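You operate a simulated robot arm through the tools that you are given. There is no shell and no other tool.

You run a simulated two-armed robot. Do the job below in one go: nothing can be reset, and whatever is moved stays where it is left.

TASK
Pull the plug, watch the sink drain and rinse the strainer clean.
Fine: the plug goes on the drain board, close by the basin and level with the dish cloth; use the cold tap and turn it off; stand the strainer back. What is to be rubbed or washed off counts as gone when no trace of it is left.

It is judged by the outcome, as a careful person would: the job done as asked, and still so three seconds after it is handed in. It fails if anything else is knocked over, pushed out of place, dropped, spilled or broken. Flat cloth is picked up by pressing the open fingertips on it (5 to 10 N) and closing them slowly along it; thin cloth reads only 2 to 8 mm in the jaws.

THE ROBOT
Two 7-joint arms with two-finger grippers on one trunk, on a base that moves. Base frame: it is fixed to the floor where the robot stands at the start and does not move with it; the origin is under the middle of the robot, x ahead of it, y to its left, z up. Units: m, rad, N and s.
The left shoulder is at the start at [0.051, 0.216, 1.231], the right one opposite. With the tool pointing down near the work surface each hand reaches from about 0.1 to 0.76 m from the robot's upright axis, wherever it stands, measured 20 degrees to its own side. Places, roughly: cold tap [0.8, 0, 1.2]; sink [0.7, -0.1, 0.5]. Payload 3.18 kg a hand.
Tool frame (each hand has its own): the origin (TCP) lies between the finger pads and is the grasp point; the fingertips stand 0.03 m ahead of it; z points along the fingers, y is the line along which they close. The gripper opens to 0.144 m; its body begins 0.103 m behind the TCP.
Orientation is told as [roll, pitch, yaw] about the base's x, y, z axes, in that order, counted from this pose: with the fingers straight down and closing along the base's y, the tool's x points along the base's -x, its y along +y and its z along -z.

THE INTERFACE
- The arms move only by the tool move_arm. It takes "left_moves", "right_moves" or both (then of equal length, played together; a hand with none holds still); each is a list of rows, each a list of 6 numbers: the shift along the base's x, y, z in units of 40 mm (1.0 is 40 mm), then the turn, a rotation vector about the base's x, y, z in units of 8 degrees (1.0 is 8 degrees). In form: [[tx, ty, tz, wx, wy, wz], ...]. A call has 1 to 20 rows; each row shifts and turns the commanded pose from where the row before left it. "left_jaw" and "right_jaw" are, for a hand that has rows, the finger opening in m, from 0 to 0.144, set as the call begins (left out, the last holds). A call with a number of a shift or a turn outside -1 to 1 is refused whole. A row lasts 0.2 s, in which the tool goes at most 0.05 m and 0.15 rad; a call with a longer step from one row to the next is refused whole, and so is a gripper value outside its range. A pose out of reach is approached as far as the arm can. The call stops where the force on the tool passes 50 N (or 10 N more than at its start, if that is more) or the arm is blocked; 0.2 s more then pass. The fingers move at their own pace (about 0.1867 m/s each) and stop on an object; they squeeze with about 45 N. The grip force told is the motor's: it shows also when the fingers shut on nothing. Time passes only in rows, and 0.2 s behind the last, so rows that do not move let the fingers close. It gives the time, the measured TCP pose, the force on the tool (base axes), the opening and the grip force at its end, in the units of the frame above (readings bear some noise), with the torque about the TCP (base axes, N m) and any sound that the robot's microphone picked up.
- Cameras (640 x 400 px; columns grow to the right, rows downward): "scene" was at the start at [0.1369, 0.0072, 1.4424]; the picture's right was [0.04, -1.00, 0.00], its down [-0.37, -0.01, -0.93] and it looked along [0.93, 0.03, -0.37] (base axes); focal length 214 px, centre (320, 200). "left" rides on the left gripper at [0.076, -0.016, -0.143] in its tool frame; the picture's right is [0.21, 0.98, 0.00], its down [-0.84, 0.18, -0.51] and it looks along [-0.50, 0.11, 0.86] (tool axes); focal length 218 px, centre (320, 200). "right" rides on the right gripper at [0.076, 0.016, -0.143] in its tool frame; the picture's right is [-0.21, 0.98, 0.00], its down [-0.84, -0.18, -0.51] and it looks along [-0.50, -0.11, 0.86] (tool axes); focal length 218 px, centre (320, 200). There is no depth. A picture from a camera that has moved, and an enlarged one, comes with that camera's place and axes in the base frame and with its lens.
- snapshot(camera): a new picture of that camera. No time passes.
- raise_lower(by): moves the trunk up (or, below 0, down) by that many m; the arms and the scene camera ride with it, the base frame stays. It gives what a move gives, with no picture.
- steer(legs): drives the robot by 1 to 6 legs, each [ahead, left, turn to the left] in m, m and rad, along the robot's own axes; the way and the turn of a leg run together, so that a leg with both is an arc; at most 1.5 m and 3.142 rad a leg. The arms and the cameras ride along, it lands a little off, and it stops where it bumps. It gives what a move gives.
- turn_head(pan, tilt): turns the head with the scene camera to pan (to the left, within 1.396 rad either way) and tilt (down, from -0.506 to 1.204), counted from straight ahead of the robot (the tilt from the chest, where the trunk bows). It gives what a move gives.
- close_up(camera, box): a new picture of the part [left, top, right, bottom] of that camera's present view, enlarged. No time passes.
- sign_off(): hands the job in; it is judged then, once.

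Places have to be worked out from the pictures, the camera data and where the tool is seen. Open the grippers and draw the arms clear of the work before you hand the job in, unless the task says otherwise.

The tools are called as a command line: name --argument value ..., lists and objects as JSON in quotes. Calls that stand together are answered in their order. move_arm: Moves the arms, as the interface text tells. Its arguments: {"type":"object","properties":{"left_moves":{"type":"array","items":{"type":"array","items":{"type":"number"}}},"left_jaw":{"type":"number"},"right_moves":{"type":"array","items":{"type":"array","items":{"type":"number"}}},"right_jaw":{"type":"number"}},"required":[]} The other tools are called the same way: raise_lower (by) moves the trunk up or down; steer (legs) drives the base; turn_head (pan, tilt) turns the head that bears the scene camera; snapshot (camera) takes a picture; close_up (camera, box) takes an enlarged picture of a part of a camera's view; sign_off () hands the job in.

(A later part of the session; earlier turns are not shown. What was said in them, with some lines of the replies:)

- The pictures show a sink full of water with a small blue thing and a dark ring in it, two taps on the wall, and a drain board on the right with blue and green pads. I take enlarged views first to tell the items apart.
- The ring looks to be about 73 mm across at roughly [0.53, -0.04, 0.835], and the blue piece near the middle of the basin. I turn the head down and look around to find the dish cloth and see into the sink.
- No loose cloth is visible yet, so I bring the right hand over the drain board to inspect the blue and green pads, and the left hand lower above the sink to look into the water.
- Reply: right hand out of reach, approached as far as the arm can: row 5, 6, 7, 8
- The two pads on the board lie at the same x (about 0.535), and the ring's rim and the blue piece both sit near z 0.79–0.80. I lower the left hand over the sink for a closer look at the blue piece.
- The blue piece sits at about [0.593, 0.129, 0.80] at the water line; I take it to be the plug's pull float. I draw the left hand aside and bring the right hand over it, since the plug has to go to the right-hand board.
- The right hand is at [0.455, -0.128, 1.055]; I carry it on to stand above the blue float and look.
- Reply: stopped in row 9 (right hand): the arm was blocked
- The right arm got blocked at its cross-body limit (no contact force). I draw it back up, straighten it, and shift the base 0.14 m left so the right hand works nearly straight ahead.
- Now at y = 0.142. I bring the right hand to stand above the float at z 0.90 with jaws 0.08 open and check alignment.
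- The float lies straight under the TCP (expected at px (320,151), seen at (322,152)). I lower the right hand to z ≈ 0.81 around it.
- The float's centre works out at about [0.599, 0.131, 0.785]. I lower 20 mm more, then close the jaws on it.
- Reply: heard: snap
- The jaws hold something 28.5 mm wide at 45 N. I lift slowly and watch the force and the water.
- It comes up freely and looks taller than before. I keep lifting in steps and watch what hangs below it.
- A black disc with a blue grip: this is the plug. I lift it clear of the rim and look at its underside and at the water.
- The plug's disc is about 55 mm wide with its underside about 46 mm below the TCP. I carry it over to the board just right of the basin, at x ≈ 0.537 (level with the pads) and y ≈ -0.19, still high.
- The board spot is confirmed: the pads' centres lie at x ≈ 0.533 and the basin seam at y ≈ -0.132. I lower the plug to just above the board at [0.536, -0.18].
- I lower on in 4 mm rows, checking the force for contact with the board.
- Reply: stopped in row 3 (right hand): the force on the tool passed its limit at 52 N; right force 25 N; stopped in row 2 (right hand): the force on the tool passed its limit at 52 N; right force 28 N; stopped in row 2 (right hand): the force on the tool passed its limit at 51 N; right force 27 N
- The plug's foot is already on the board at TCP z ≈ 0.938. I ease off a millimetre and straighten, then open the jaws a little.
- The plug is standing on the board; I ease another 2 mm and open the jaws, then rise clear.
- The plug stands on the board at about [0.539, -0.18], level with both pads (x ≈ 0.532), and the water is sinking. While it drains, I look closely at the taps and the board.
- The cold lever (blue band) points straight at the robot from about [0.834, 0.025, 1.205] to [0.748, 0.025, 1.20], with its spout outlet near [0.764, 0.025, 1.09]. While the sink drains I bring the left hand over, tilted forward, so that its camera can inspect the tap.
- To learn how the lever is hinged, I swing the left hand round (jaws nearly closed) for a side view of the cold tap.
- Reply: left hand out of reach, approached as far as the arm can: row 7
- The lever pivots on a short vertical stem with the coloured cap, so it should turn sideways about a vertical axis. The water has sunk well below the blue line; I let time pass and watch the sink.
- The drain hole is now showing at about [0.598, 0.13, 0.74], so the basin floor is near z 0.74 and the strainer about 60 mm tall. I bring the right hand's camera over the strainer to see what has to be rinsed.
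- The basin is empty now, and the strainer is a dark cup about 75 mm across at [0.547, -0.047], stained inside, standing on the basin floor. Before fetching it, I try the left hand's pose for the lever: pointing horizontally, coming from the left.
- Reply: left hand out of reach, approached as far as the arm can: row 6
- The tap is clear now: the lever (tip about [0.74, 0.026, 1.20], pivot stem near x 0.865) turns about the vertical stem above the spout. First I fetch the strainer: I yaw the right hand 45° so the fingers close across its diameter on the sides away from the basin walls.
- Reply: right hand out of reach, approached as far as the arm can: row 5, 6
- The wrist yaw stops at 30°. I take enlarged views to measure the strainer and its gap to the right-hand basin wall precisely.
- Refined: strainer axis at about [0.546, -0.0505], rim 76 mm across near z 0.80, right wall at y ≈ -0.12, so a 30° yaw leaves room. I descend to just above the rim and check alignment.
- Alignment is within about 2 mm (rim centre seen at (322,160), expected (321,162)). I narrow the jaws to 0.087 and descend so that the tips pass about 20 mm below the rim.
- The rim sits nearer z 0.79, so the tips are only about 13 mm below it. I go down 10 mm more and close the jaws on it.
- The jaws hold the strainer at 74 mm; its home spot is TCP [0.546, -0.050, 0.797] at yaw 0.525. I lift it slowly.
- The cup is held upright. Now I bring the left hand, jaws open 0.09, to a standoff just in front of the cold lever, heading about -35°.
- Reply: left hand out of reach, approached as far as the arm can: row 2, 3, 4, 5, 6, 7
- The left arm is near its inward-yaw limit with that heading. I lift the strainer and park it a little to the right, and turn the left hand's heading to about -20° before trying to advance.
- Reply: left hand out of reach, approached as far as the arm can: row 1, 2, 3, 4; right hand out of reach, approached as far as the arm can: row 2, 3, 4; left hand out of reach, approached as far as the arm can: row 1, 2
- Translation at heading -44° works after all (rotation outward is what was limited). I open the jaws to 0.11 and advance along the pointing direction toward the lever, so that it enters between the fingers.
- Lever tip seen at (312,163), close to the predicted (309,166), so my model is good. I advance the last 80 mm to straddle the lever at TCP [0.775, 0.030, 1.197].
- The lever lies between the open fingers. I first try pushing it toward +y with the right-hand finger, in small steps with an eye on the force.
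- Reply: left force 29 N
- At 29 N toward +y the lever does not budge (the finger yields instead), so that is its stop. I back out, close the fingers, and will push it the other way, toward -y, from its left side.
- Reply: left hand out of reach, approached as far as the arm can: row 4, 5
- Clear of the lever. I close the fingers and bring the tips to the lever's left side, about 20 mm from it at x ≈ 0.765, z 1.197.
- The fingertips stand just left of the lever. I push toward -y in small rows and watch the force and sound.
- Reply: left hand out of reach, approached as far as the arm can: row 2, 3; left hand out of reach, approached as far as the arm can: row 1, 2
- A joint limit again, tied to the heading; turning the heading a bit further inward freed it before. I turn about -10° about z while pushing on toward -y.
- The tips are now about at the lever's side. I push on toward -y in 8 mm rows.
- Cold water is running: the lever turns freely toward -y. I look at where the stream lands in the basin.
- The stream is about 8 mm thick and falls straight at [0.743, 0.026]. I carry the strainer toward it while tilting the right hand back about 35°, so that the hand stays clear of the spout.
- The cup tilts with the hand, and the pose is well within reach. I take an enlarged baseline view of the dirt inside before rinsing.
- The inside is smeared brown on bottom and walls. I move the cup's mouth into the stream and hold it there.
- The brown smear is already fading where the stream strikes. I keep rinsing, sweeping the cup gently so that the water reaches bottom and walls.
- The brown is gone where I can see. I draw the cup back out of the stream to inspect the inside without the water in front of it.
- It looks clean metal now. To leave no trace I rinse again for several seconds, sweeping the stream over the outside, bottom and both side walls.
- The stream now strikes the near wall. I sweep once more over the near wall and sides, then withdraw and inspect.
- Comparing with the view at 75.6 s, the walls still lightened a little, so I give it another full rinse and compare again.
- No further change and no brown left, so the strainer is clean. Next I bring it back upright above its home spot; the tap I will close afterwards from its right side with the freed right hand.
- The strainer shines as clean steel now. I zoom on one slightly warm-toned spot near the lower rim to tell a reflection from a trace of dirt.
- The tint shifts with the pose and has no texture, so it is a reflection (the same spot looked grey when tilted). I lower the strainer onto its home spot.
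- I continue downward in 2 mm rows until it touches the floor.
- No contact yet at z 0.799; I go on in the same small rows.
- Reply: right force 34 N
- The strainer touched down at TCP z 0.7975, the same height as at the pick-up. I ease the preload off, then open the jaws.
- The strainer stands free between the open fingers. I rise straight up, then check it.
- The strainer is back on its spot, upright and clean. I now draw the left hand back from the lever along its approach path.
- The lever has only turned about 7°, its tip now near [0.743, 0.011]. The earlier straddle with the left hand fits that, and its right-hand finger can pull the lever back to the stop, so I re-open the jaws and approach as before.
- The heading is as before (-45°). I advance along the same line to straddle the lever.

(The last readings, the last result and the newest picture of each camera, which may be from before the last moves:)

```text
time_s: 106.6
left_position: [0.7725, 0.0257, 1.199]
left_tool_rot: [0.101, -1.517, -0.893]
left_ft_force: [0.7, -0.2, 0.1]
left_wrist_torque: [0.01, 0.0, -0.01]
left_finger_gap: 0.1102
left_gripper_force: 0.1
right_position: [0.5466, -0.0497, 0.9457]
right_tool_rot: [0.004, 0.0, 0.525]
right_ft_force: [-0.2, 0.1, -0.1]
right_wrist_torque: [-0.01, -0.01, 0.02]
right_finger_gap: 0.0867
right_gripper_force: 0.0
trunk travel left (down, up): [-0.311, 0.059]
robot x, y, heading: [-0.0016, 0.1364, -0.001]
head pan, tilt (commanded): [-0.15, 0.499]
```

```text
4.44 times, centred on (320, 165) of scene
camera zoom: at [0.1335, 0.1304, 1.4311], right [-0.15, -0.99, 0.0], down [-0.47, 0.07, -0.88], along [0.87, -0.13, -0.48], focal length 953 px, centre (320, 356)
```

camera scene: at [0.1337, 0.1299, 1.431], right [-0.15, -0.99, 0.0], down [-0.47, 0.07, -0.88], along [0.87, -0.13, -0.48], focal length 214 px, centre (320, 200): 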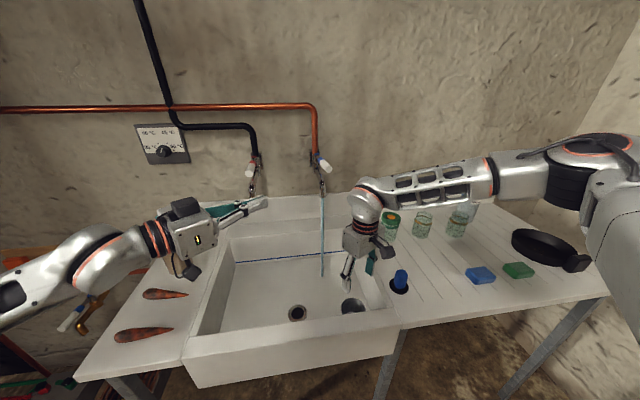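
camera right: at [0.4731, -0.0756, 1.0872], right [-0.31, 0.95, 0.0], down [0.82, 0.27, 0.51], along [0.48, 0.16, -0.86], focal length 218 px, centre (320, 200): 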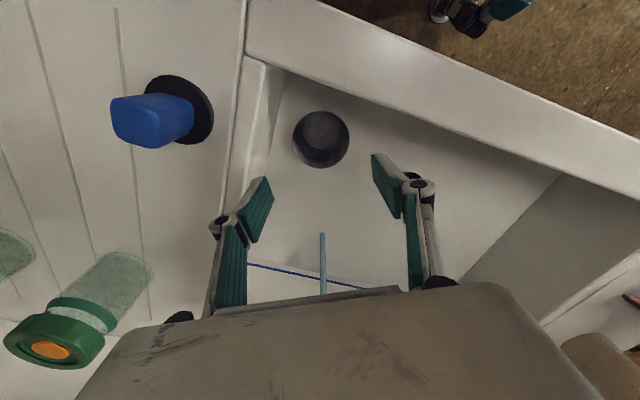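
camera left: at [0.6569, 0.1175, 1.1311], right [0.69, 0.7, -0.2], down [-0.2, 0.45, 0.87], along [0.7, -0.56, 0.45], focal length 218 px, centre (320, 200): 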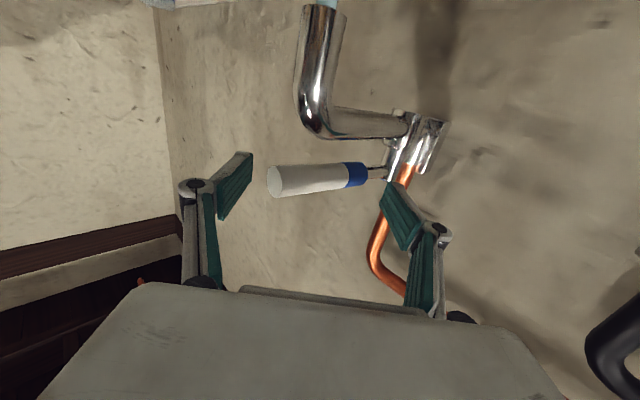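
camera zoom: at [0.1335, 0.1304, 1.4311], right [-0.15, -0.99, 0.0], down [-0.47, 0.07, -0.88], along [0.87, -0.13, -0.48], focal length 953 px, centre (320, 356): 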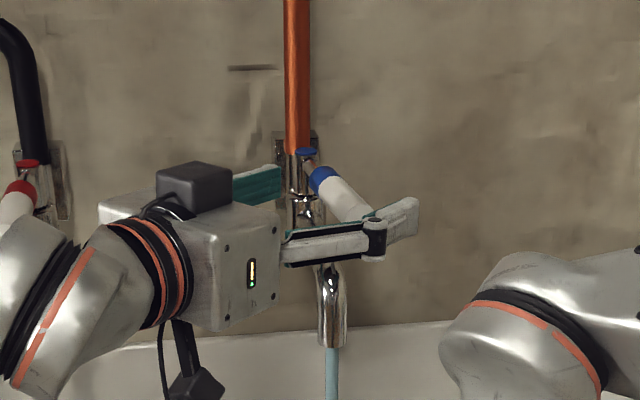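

Straddled. I move toward +y in steps to bring the lever back to its stop, watching force and stream.

move_arm --left_moves '[[0, 0.25, 0, 0, 0, 0], [0, 0.25, 0, 0, 0, 0], [0, 0.25, 0, 0, 0, 0], [0, 0, 0, 0, 0, 0]]'

move_arm --left_moves '[[0, 0.12, 0, 0, 0, 0], [0, 0, 0, 0, 0, 0]]'

snapshot --camera "left"

close_up --camera "scene" --box '[260, 120, 380, 290]'

```text
time_s: 107.6
left_position: [0.7729, 0.0544, 1.2011]
left_tool_rot: [0.109, -1.517, -0.898]
left_ft_force: [0.1, -0.4, -0.7]
left_wrist_torque: [0.01, 0.01, -0.01]
left_finger_gap: 0.1102
left_gripper_force: 0.2
right_position: [0.5468, -0.0495, 0.9442]
right_tool_rot: [0.003, 0.0, 0.523]
right_ft_force: [-0.2, 0.0, 0.7]
right_wrist_torque: [0.01, 0.04, -0.02]
right_finger_gap: 0.0867
right_gripper_force: 0.1
trunk travel left (down, up): [-0.311, 0.059]
robot x, y, heading: [-0.0006, 0.1404, -0.006]
head pan, tilt (commanded): [-0.15, 0.499]
```

```text
time_s: 108.2
left_position: [0.7719, 0.0589, 1.1997]
left_tool_rot: [0.107, -1.517, -0.897]
left_ft_force: [-1.0, -4.6, 0.3]
left_wrist_torque: [0.0, -0.04, 0.06]
left_finger_gap: 0.1122
left_gripper_force: 1.4
right_position: [0.5457, -0.0507, 0.946]
right_tool_rot: [0.003, 0.001, 0.525]
right_ft_force: [0.5, 0.1, 0.2]
right_wrist_torque: [-0.01, 0.0, 0.0]
right_finger_gap: 0.0869
right_gripper_force: 0.1
trunk travel left (down, up): [-0.311, 0.059]
robot x, y, heading: [-0.0004, 0.1387, -0.004]
head pan, tilt (commanded): [-0.15, 0.499]
```

```text
taken
camera left: at [0.6563, 0.1512, 1.1313], right [0.69, 0.7, -0.2], down [-0.2, 0.45, 0.87], along [0.7, -0.56, 0.45], focal length 218 px, centre (320, 200)
```

left: 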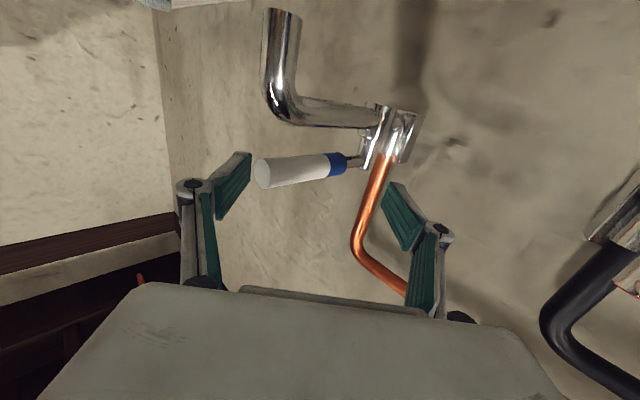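

```text
2.35 times, centred on (320, 205) of scene
camera zoom: at [0.1334, 0.1292, 1.4311], right [-0.15, -0.99, 0.0], down [-0.47, 0.07, -0.88], along [0.87, -0.13, -0.48], focal length 505 px, centre (320, 188)
```

zoom: 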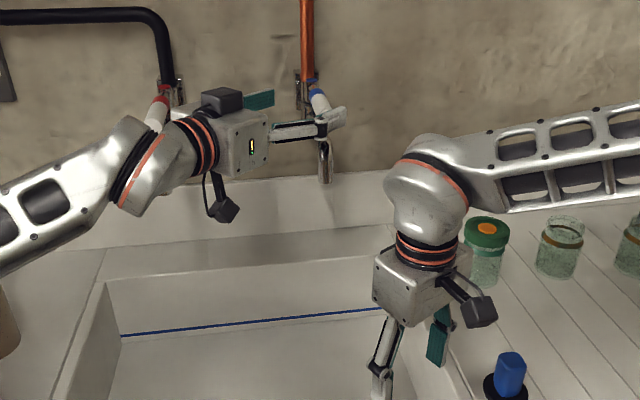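

The stream has stopped and the stop is felt (about 5 N). I press a touch more to seat it fully, then back off.

move_arm --left_moves '[[0, 0.08, 0, 0, 0, 0], [0, 0, 0, 0, 0, 0]]'

move_arm --left_moves '[[0, -0.3, 0, 0, 0, 0], [0, -0.4, 0, 0, 0, 0], [0, -0.1, 0, 0, 0, 0], [0, 0, 0, 0, 0, 0]]'

snapshot --camera "left"

```text
time_s: 108.8
left_position: [0.772, 0.0608, 1.2005]
left_tool_rot: [0.117, -1.516, -0.906]
left_ft_force: [-4.1, -10.0, 0.7]
left_wrist_torque: [0.02, -0.01, 0.16]
left_finger_gap: 0.1144
left_gripper_force: 3.0
right_position: [0.5455, -0.0508, 0.9458]
right_tool_rot: [0.003, -0.002, 0.525]
right_ft_force: [-0.7, 0.9, 0.1]
right_wrist_torque: [0.02, -0.03, -0.01]
right_finger_gap: 0.0869
right_gripper_force: 0.0
trunk travel left (down, up): [-0.311, 0.059]
robot x, y, heading: [-0.0033, 0.138, -0.0]
head pan, tilt (commanded): [-0.15, 0.499]
```

```text
time_s: 109.8
left_position: [0.7726, 0.0307, 1.1996]
left_tool_rot: [0.108, -1.517, -0.895]
left_ft_force: [-0.1, 0.9, 0.1]
left_wrist_torque: [-0.01, 0.0, 0.0]
left_finger_gap: 0.1102
left_gripper_force: 0.0
right_position: [0.5468, -0.0504, 0.9446]
right_tool_rot: [0.004, -0.002, 0.526]
right_ft_force: [0.5, 0.2, -0.2]
right_wrist_torque: [0.0, 0.01, 0.02]
right_finger_gap: 0.0867
right_gripper_force: 0.1
trunk travel left (down, up): [-0.311, 0.059]
robot x, y, heading: [0.0008, 0.1408, -0.004]
head pan, tilt (commanded): [-0.15, 0.499]
```

```text
taken
camera left: at [0.6564, 0.1241, 1.131], right [0.69, 0.7, -0.2], down [-0.2, 0.45, 0.87], along [0.7, -0.56, 0.45], focal length 218 px, centre (320, 200)
```

left: 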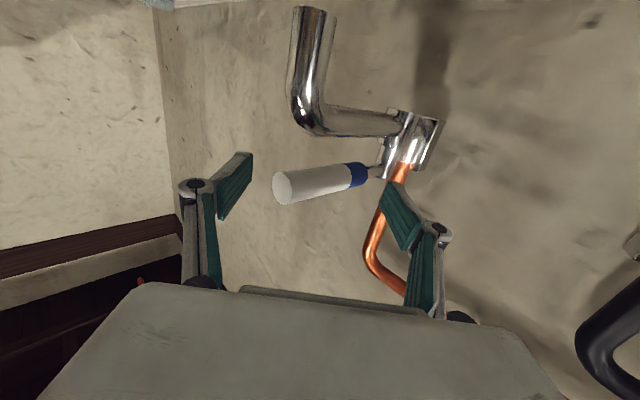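

The lever is back at straight and no water flows. I retreat the left hand along its approach line.

move_arm --left_moves '[[-0.55, 0.4, 0, 0, 0, 0], [-0.55, 0.42, 0, 0, 0, 0], [-0.6, 0.5, 0, 0, 0, 0], [-0.62, 0.55, 0, 0, 0, 0], [-0.62, 0.55, 0, 0, 0, 0], [-0.62, 0.52, 0, 0, 0, 0], [-0.62, 0.5, 0, 0, 0, 0], [-0.62, 0.5, 0, 0, 0, 0], [0, 0, 0, 0, 0, 0]]'

snapshot --camera "left"

snapshot --camera "scene"

close_up --camera "scene" --box '[260, 120, 380, 290]'

```text
time_s: 111.8
left_position: [0.581, 0.1896, 1.1999]
left_tool_rot: [0.096, -1.516, -0.885]
left_ft_force: [0.3, 0.0, 0.0]
left_wrist_torque: [-0.01, 0.0, -0.02]
left_finger_gap: 0.11
left_gripper_force: 0.1
right_position: [0.5472, -0.0506, 0.9447]
right_tool_rot: [0.004, 0.001, 0.526]
right_ft_force: [0.1, -0.3, 0.5]
right_wrist_torque: [0.01, -0.02, 0.0]
right_finger_gap: 0.0869
right_gripper_force: 0.0
trunk travel left (down, up): [-0.311, 0.059]
robot x, y, heading: [-0.0027, 0.1403, -0.004]
head pan, tilt (commanded): [-0.15, 0.499]
```

```text
taken
camera left: at [0.4659, 0.2816, 1.1313], right [0.69, 0.7, -0.2], down [-0.2, 0.45, 0.87], along [0.7, -0.56, 0.45], focal length 218 px, centre (320, 200)
```

left: 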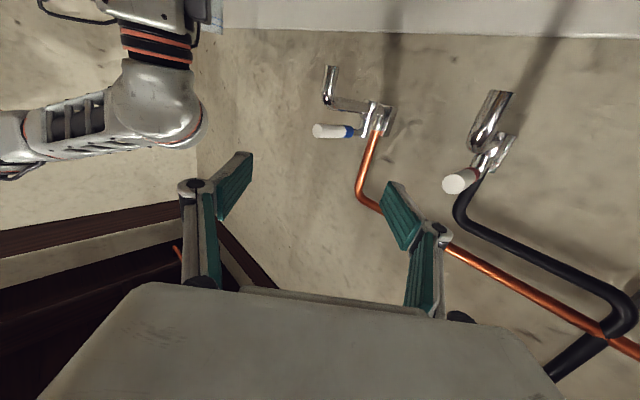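

```text
taken
camera scene: at [0.1341, 0.1294, 1.431], right [-0.15, -0.99, 0.0], down [-0.47, 0.07, -0.88], along [0.87, -0.13, -0.48], focal length 214 px, centre (320, 200)
```

scene: 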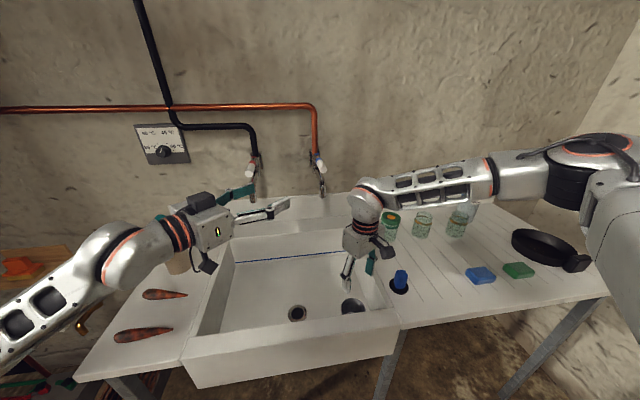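

```text
2.35 times, centred on (320, 205) of scene
camera zoom: at [0.1341, 0.1294, 1.431], right [-0.15, -0.99, 0.0], down [-0.47, 0.07, -0.88], along [0.87, -0.13, -0.48], focal length 505 px, centre (320, 188)
```

zoom: 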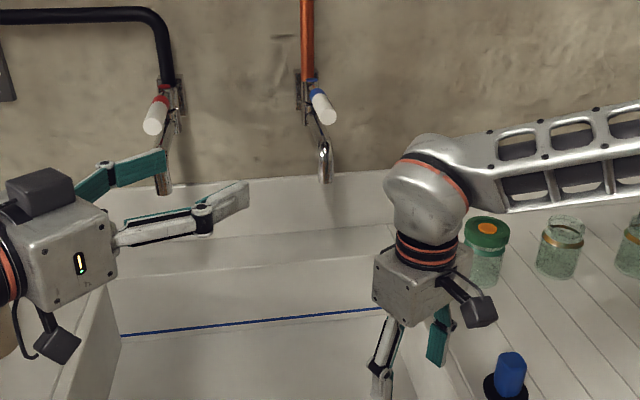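

The tap is off and the lever straight out again. Now I draw both arms clear: the right hand unyaws, rises and pulls back; the left retreats and turns downward again.

move_arm --right_moves '[[0, 0, 0, 0, 0, -0.9], [0, 0, 0.1, 0, 0, -0.9], [0, 0, 0.4, 0, 0, -0.9], [0, 0, 0.8, 0, 0, -0.9], [-0.3, 0, 0.9, 0, 0, -0.15], [-0.5, 0, 0.9, 0, 0, 0], [-0.6, 0, 0.6, 0, 0, 0], [-0.8, 0, 0.3, 0, 0, 0], [-0.8, 0, 0, 0, 0, 0]]' --left_moves '[[-0.65, 0.42, 0, 0, 0, 0], [-0.65, 0.42, 0, 0, 0, 0], [-0.65, 0.42, 0, 0.4, 0.4, 0], [-0.3, 0.3, 0, 0.6, 0.6, 0], [-0.3, 0.3, 0, 0.6, 0.6, 0], [-0.3, 0.3, 0, 0.6, 0.6, 0.3], [-0.3, 0.3, 0, 0.6, 0.6, 0.3], [0, 0.3, 0, 0.6, 0.6, 0.3], [0, 0.3, 0, 0.4, 0.4, 0.3]]'

snapshot --camera "scene"

snapshot --camera "right"

```text
time_s: 113.8
left_position: [0.4627, 0.3125, 1.2001]
left_tool_rot: [0.049, -0.765, -0.661]
left_ft_force: [0.4, 0.3, 0.3]
left_wrist_torque: [0.02, -0.02, -0.01]
left_finger_gap: 0.11
left_gripper_force: 0.0
left hand out of reach, approached as far as the arm can: row 3, 4
right_position: [0.4283, -0.0496, 1.1052]
right_tool_rot: [0.004, -0.002, 0.002]
right_ft_force: [0.0, 0.5, -0.2]
right_wrist_torque: [0.01, -0.05, -0.01]
right_finger_gap: 0.0872
right_gripper_force: 0.0
trunk travel left (down, up): [-0.311, 0.059]
robot x, y, heading: [0.0023, 0.1403, -0.003]
head pan, tilt (commanded): [-0.15, 0.499]
```

```text
taken
camera scene: at [0.1328, 0.1296, 1.4312], right [-0.15, -0.99, 0.0], down [-0.47, 0.07, -0.88], along [0.87, -0.13, -0.48], focal length 214 px, centre (320, 200)
```

scene: 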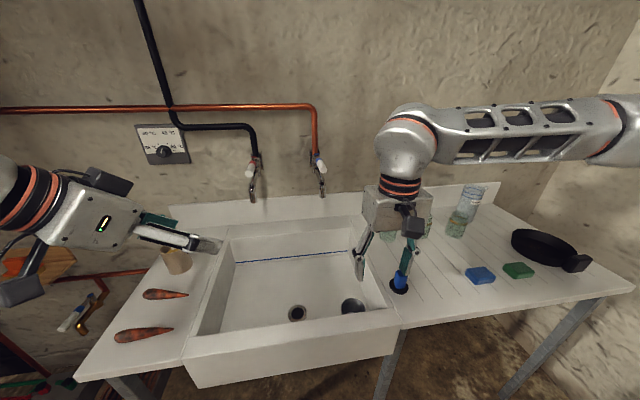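

```text
taken
camera right: at [0.351, -0.0344, 1.2476], right [0.21, 0.98, 0.0], down [0.84, -0.18, 0.51], along [0.5, -0.1, -0.86], focal length 218 px, centre (320, 200)
```

right: 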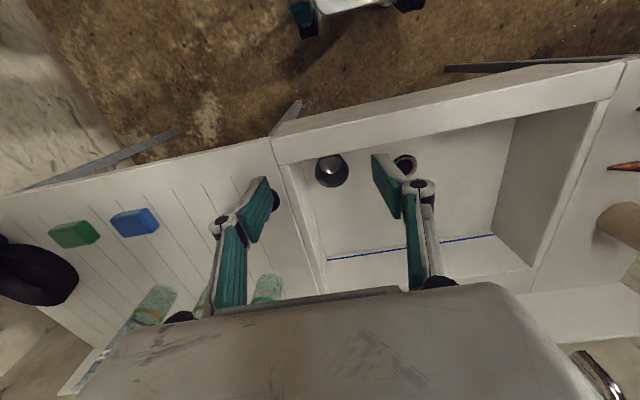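

Both hands are off the work. I finish straightening the left hand, open both grippers wide and pull them further back, then check everything.

move_arm --left_moves '[[-0.35, 0.3, 0, 0.48, 0.62, 0.65], [-0.35, 0.3, 0, 0.48, 0.62, 0.65], [-0.35, 0.3, 0, 0.48, 0.62, 0.65], [-0.35, 0.3, 0, 0.48, 0.62, 0.65], [-0.35, 0.3, 0, 0.48, 0.62, 0.65], [-0.35, 0.3, 0, 0.48, 0.62, 0.65], [-0.35, 0.3, 0, 0.45, 0.6, 0.65], [0, 0, 0, 0, 0, 0]]' --left_jaw 0.144 --right_moves '[[-0.2, -0.2, 0.4, 0, 0, 0], [-0.2, -0.2, 0.4, 0, 0, 0], [-0.2, -0.2, 0.4, 0, 0, 0], [-0.2, -0.2, 0.4, 0, 0, 0], [-0.2, -0.2, 0.4, 0, 0, 0], [-0.2, -0.2, 0.4, 0, 0, 0], [0, 0, 0, 0, 0, 0], [0, 0, 0, 0, 0, 0]]' --right_jaw 0.144

turn_head --pan -0.2 --tilt 0.75

snapshot --camera "scene"

close_up --camera "scene" --box '[200, 130, 440, 290]'

snapshot --camera "right"

```text
time_s: 115.6
left_position: [0.364, 0.396, 1.2]
left_tool_rot: [0.269, -0.044, -0.086]
left_ft_force: [0.2, 0.1, 0.4]
left_wrist_torque: [-0.02, 0.0, 0.02]
left_finger_gap: 0.1441
left_gripper_force: 0.1
right_position: [0.3779, -0.0984, 1.1996]
right_tool_rot: [0.003, 0.0, 0.001]
right_ft_force: [0.9, 0.0, 0.9]
right_wrist_torque: [0.0, 0.0, 0.0]
right_finger_gap: 0.1439
right_gripper_force: 0.1
trunk travel left (down, up): [-0.311, 0.059]
robot x, y, heading: [-0.0016, 0.1388, -0.0]
head pan, tilt (commanded): [-0.15, 0.499]
```

```text
time_s: 116.3
left_position: [0.3651, 0.3965, 1.2]
left_tool_rot: [0.269, -0.045, -0.09]
left_ft_force: [-0.3, -1.0, 0.0]
left_wrist_torque: [0.0, 0.03, 0.04]
left_finger_gap: 0.1439
left_gripper_force: 0.0
right_position: [0.3787, -0.0983, 1.1999]
right_tool_rot: [0.003, 0.0, 0.001]
right_ft_force: [-0.5, 0.0, -0.5]
right_wrist_torque: [0.02, 0.0, -0.01]
right_finger_gap: 0.1442
right_gripper_force: 0.1
trunk travel left (down, up): [-0.311, 0.059]
robot x, y, heading: [-0.0014, 0.14, -0.003]
head pan, tilt (commanded): [-0.201, 0.75]
```

```text
taken
camera scene: at [0.1249, 0.127, 1.4092], right [-0.2, -0.98, 0.0], down [-0.67, 0.14, -0.73], along [0.72, -0.15, -0.68], focal length 214 px, centre (320, 200)
```

scene: 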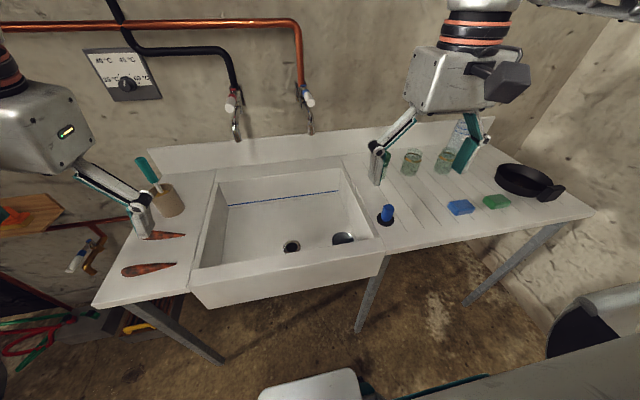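

```text
2.50 times, centred on (320, 210) of scene
camera zoom: at [0.1249, 0.127, 1.4092], right [-0.2, -0.98, 0.0], down [-0.67, 0.14, -0.73], along [0.72, -0.15, -0.68], focal length 536 px, centre (320, 175)
```

zoom: 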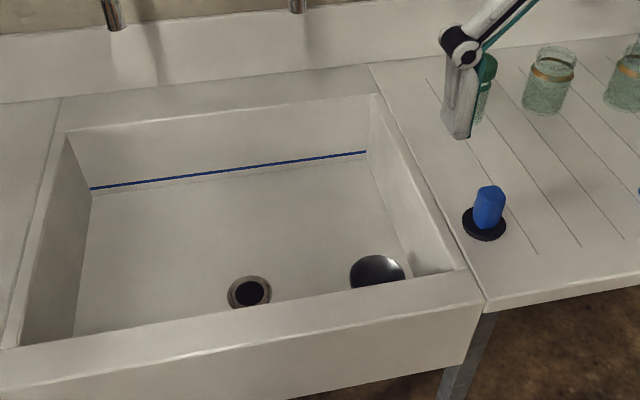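

```text
taken
camera right: at [0.3023, -0.0827, 1.3418], right [0.21, 0.98, 0.0], down [0.84, -0.18, 0.51], along [0.5, -0.1, -0.86], focal length 218 px, centre (320, 200)
```

right: 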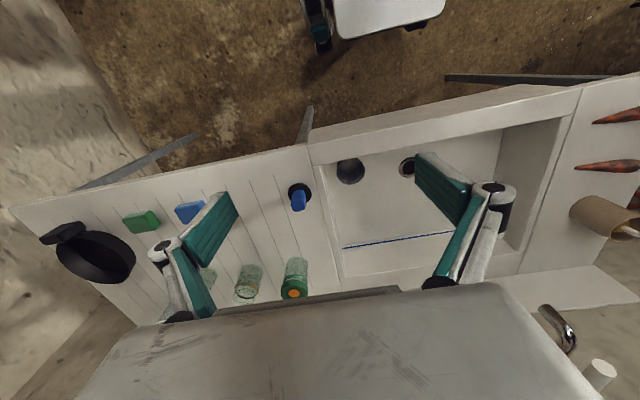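

All other items stand where they were. One last check of the tap, the strainer and the plug before handing in.

close_up --camera "scene" --box '[220, 70, 340, 150]'

close_up --camera "right" --box '[280, 140, 420, 230]'

close_up --camera "scene" --box '[310, 180, 530, 270]'

```text
5.00 times, centred on (280, 110) of scene
camera zoom: at [0.1249, 0.127, 1.4092], right [-0.2, -0.98, 0.0], down [-0.67, 0.14, -0.73], along [0.72, -0.15, -0.68], focal length 1072 px, centre (520, 650)
```

zoom: 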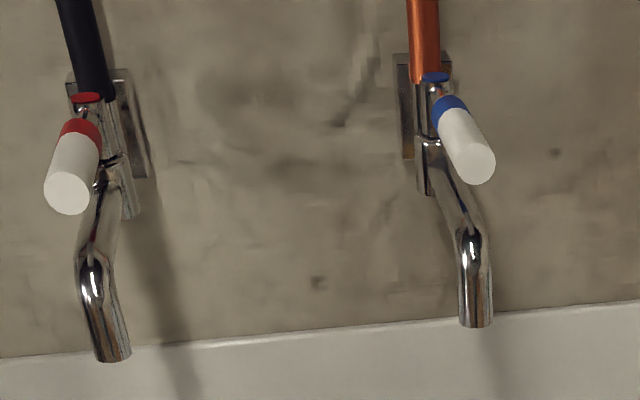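

```text
4.44 times, centred on (350, 185) of right
camera zoom: at [0.3023, -0.0827, 1.3418], right [0.21, 0.98, 0.0], down [0.84, -0.18, 0.51], along [0.5, -0.1, -0.86], focal length 970 px, centre (187, 267)
```

zoom: 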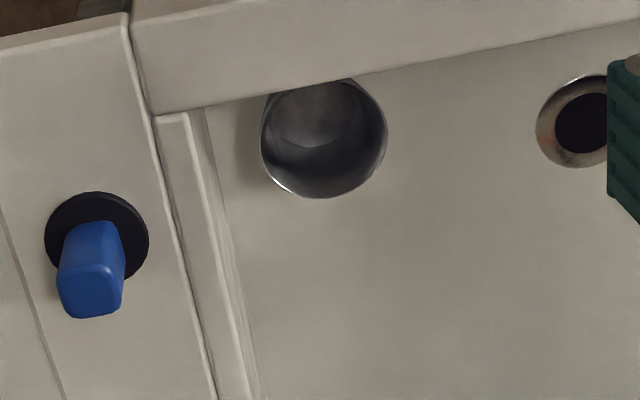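

```text
2.91 times, centred on (420, 225) of scene
camera zoom: at [0.1249, 0.127, 1.4092], right [-0.2, -0.98, 0.0], down [-0.67, 0.14, -0.73], along [0.72, -0.15, -0.68], focal length 624 px, centre (29, 127)
```

zoom: 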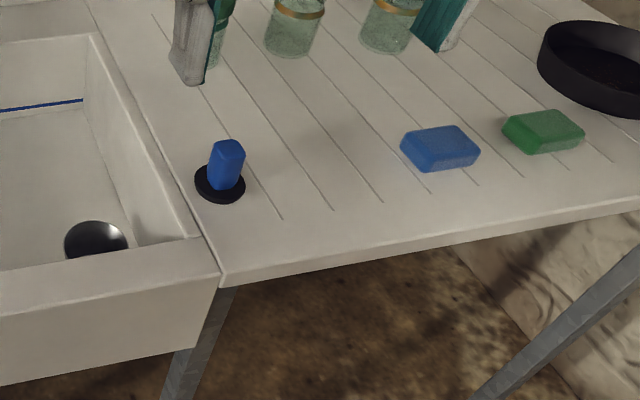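

The tap is off with no drip. The strainer stands clean and upright in its place, the plug stands on the board by the basin level with the pads, the sink is empty, and both arms are clear with grippers open. I hand the job in.

sign_off

```text
The job is handed in.
```

The sink is drained, the strainer is rinsed clean, and the job is handed in.

- **Plug:** it stands on the drain board about 3 cm from the basin edge. I saw no loose cloth anywhere. I took the blue and green pads on the board to be the dish cloth and set the plug level with them (within about 7 mm); both lie the same distance back.
- **Drain:** the water ran out completely and the basin is empty.
- **Strainer:** I held it under the cold tap until no brown was left. Further rinsing made no visible change. It stands upright on the spot it came from.
- **Cold tap:** its lever is pushed back to the stop, and no water is running.

In the last pictures everything else stood where it was. Both grippers are open and the arms are drawn back. There was a snap sound when the gripper closed on the plug; I saw no damage to it.
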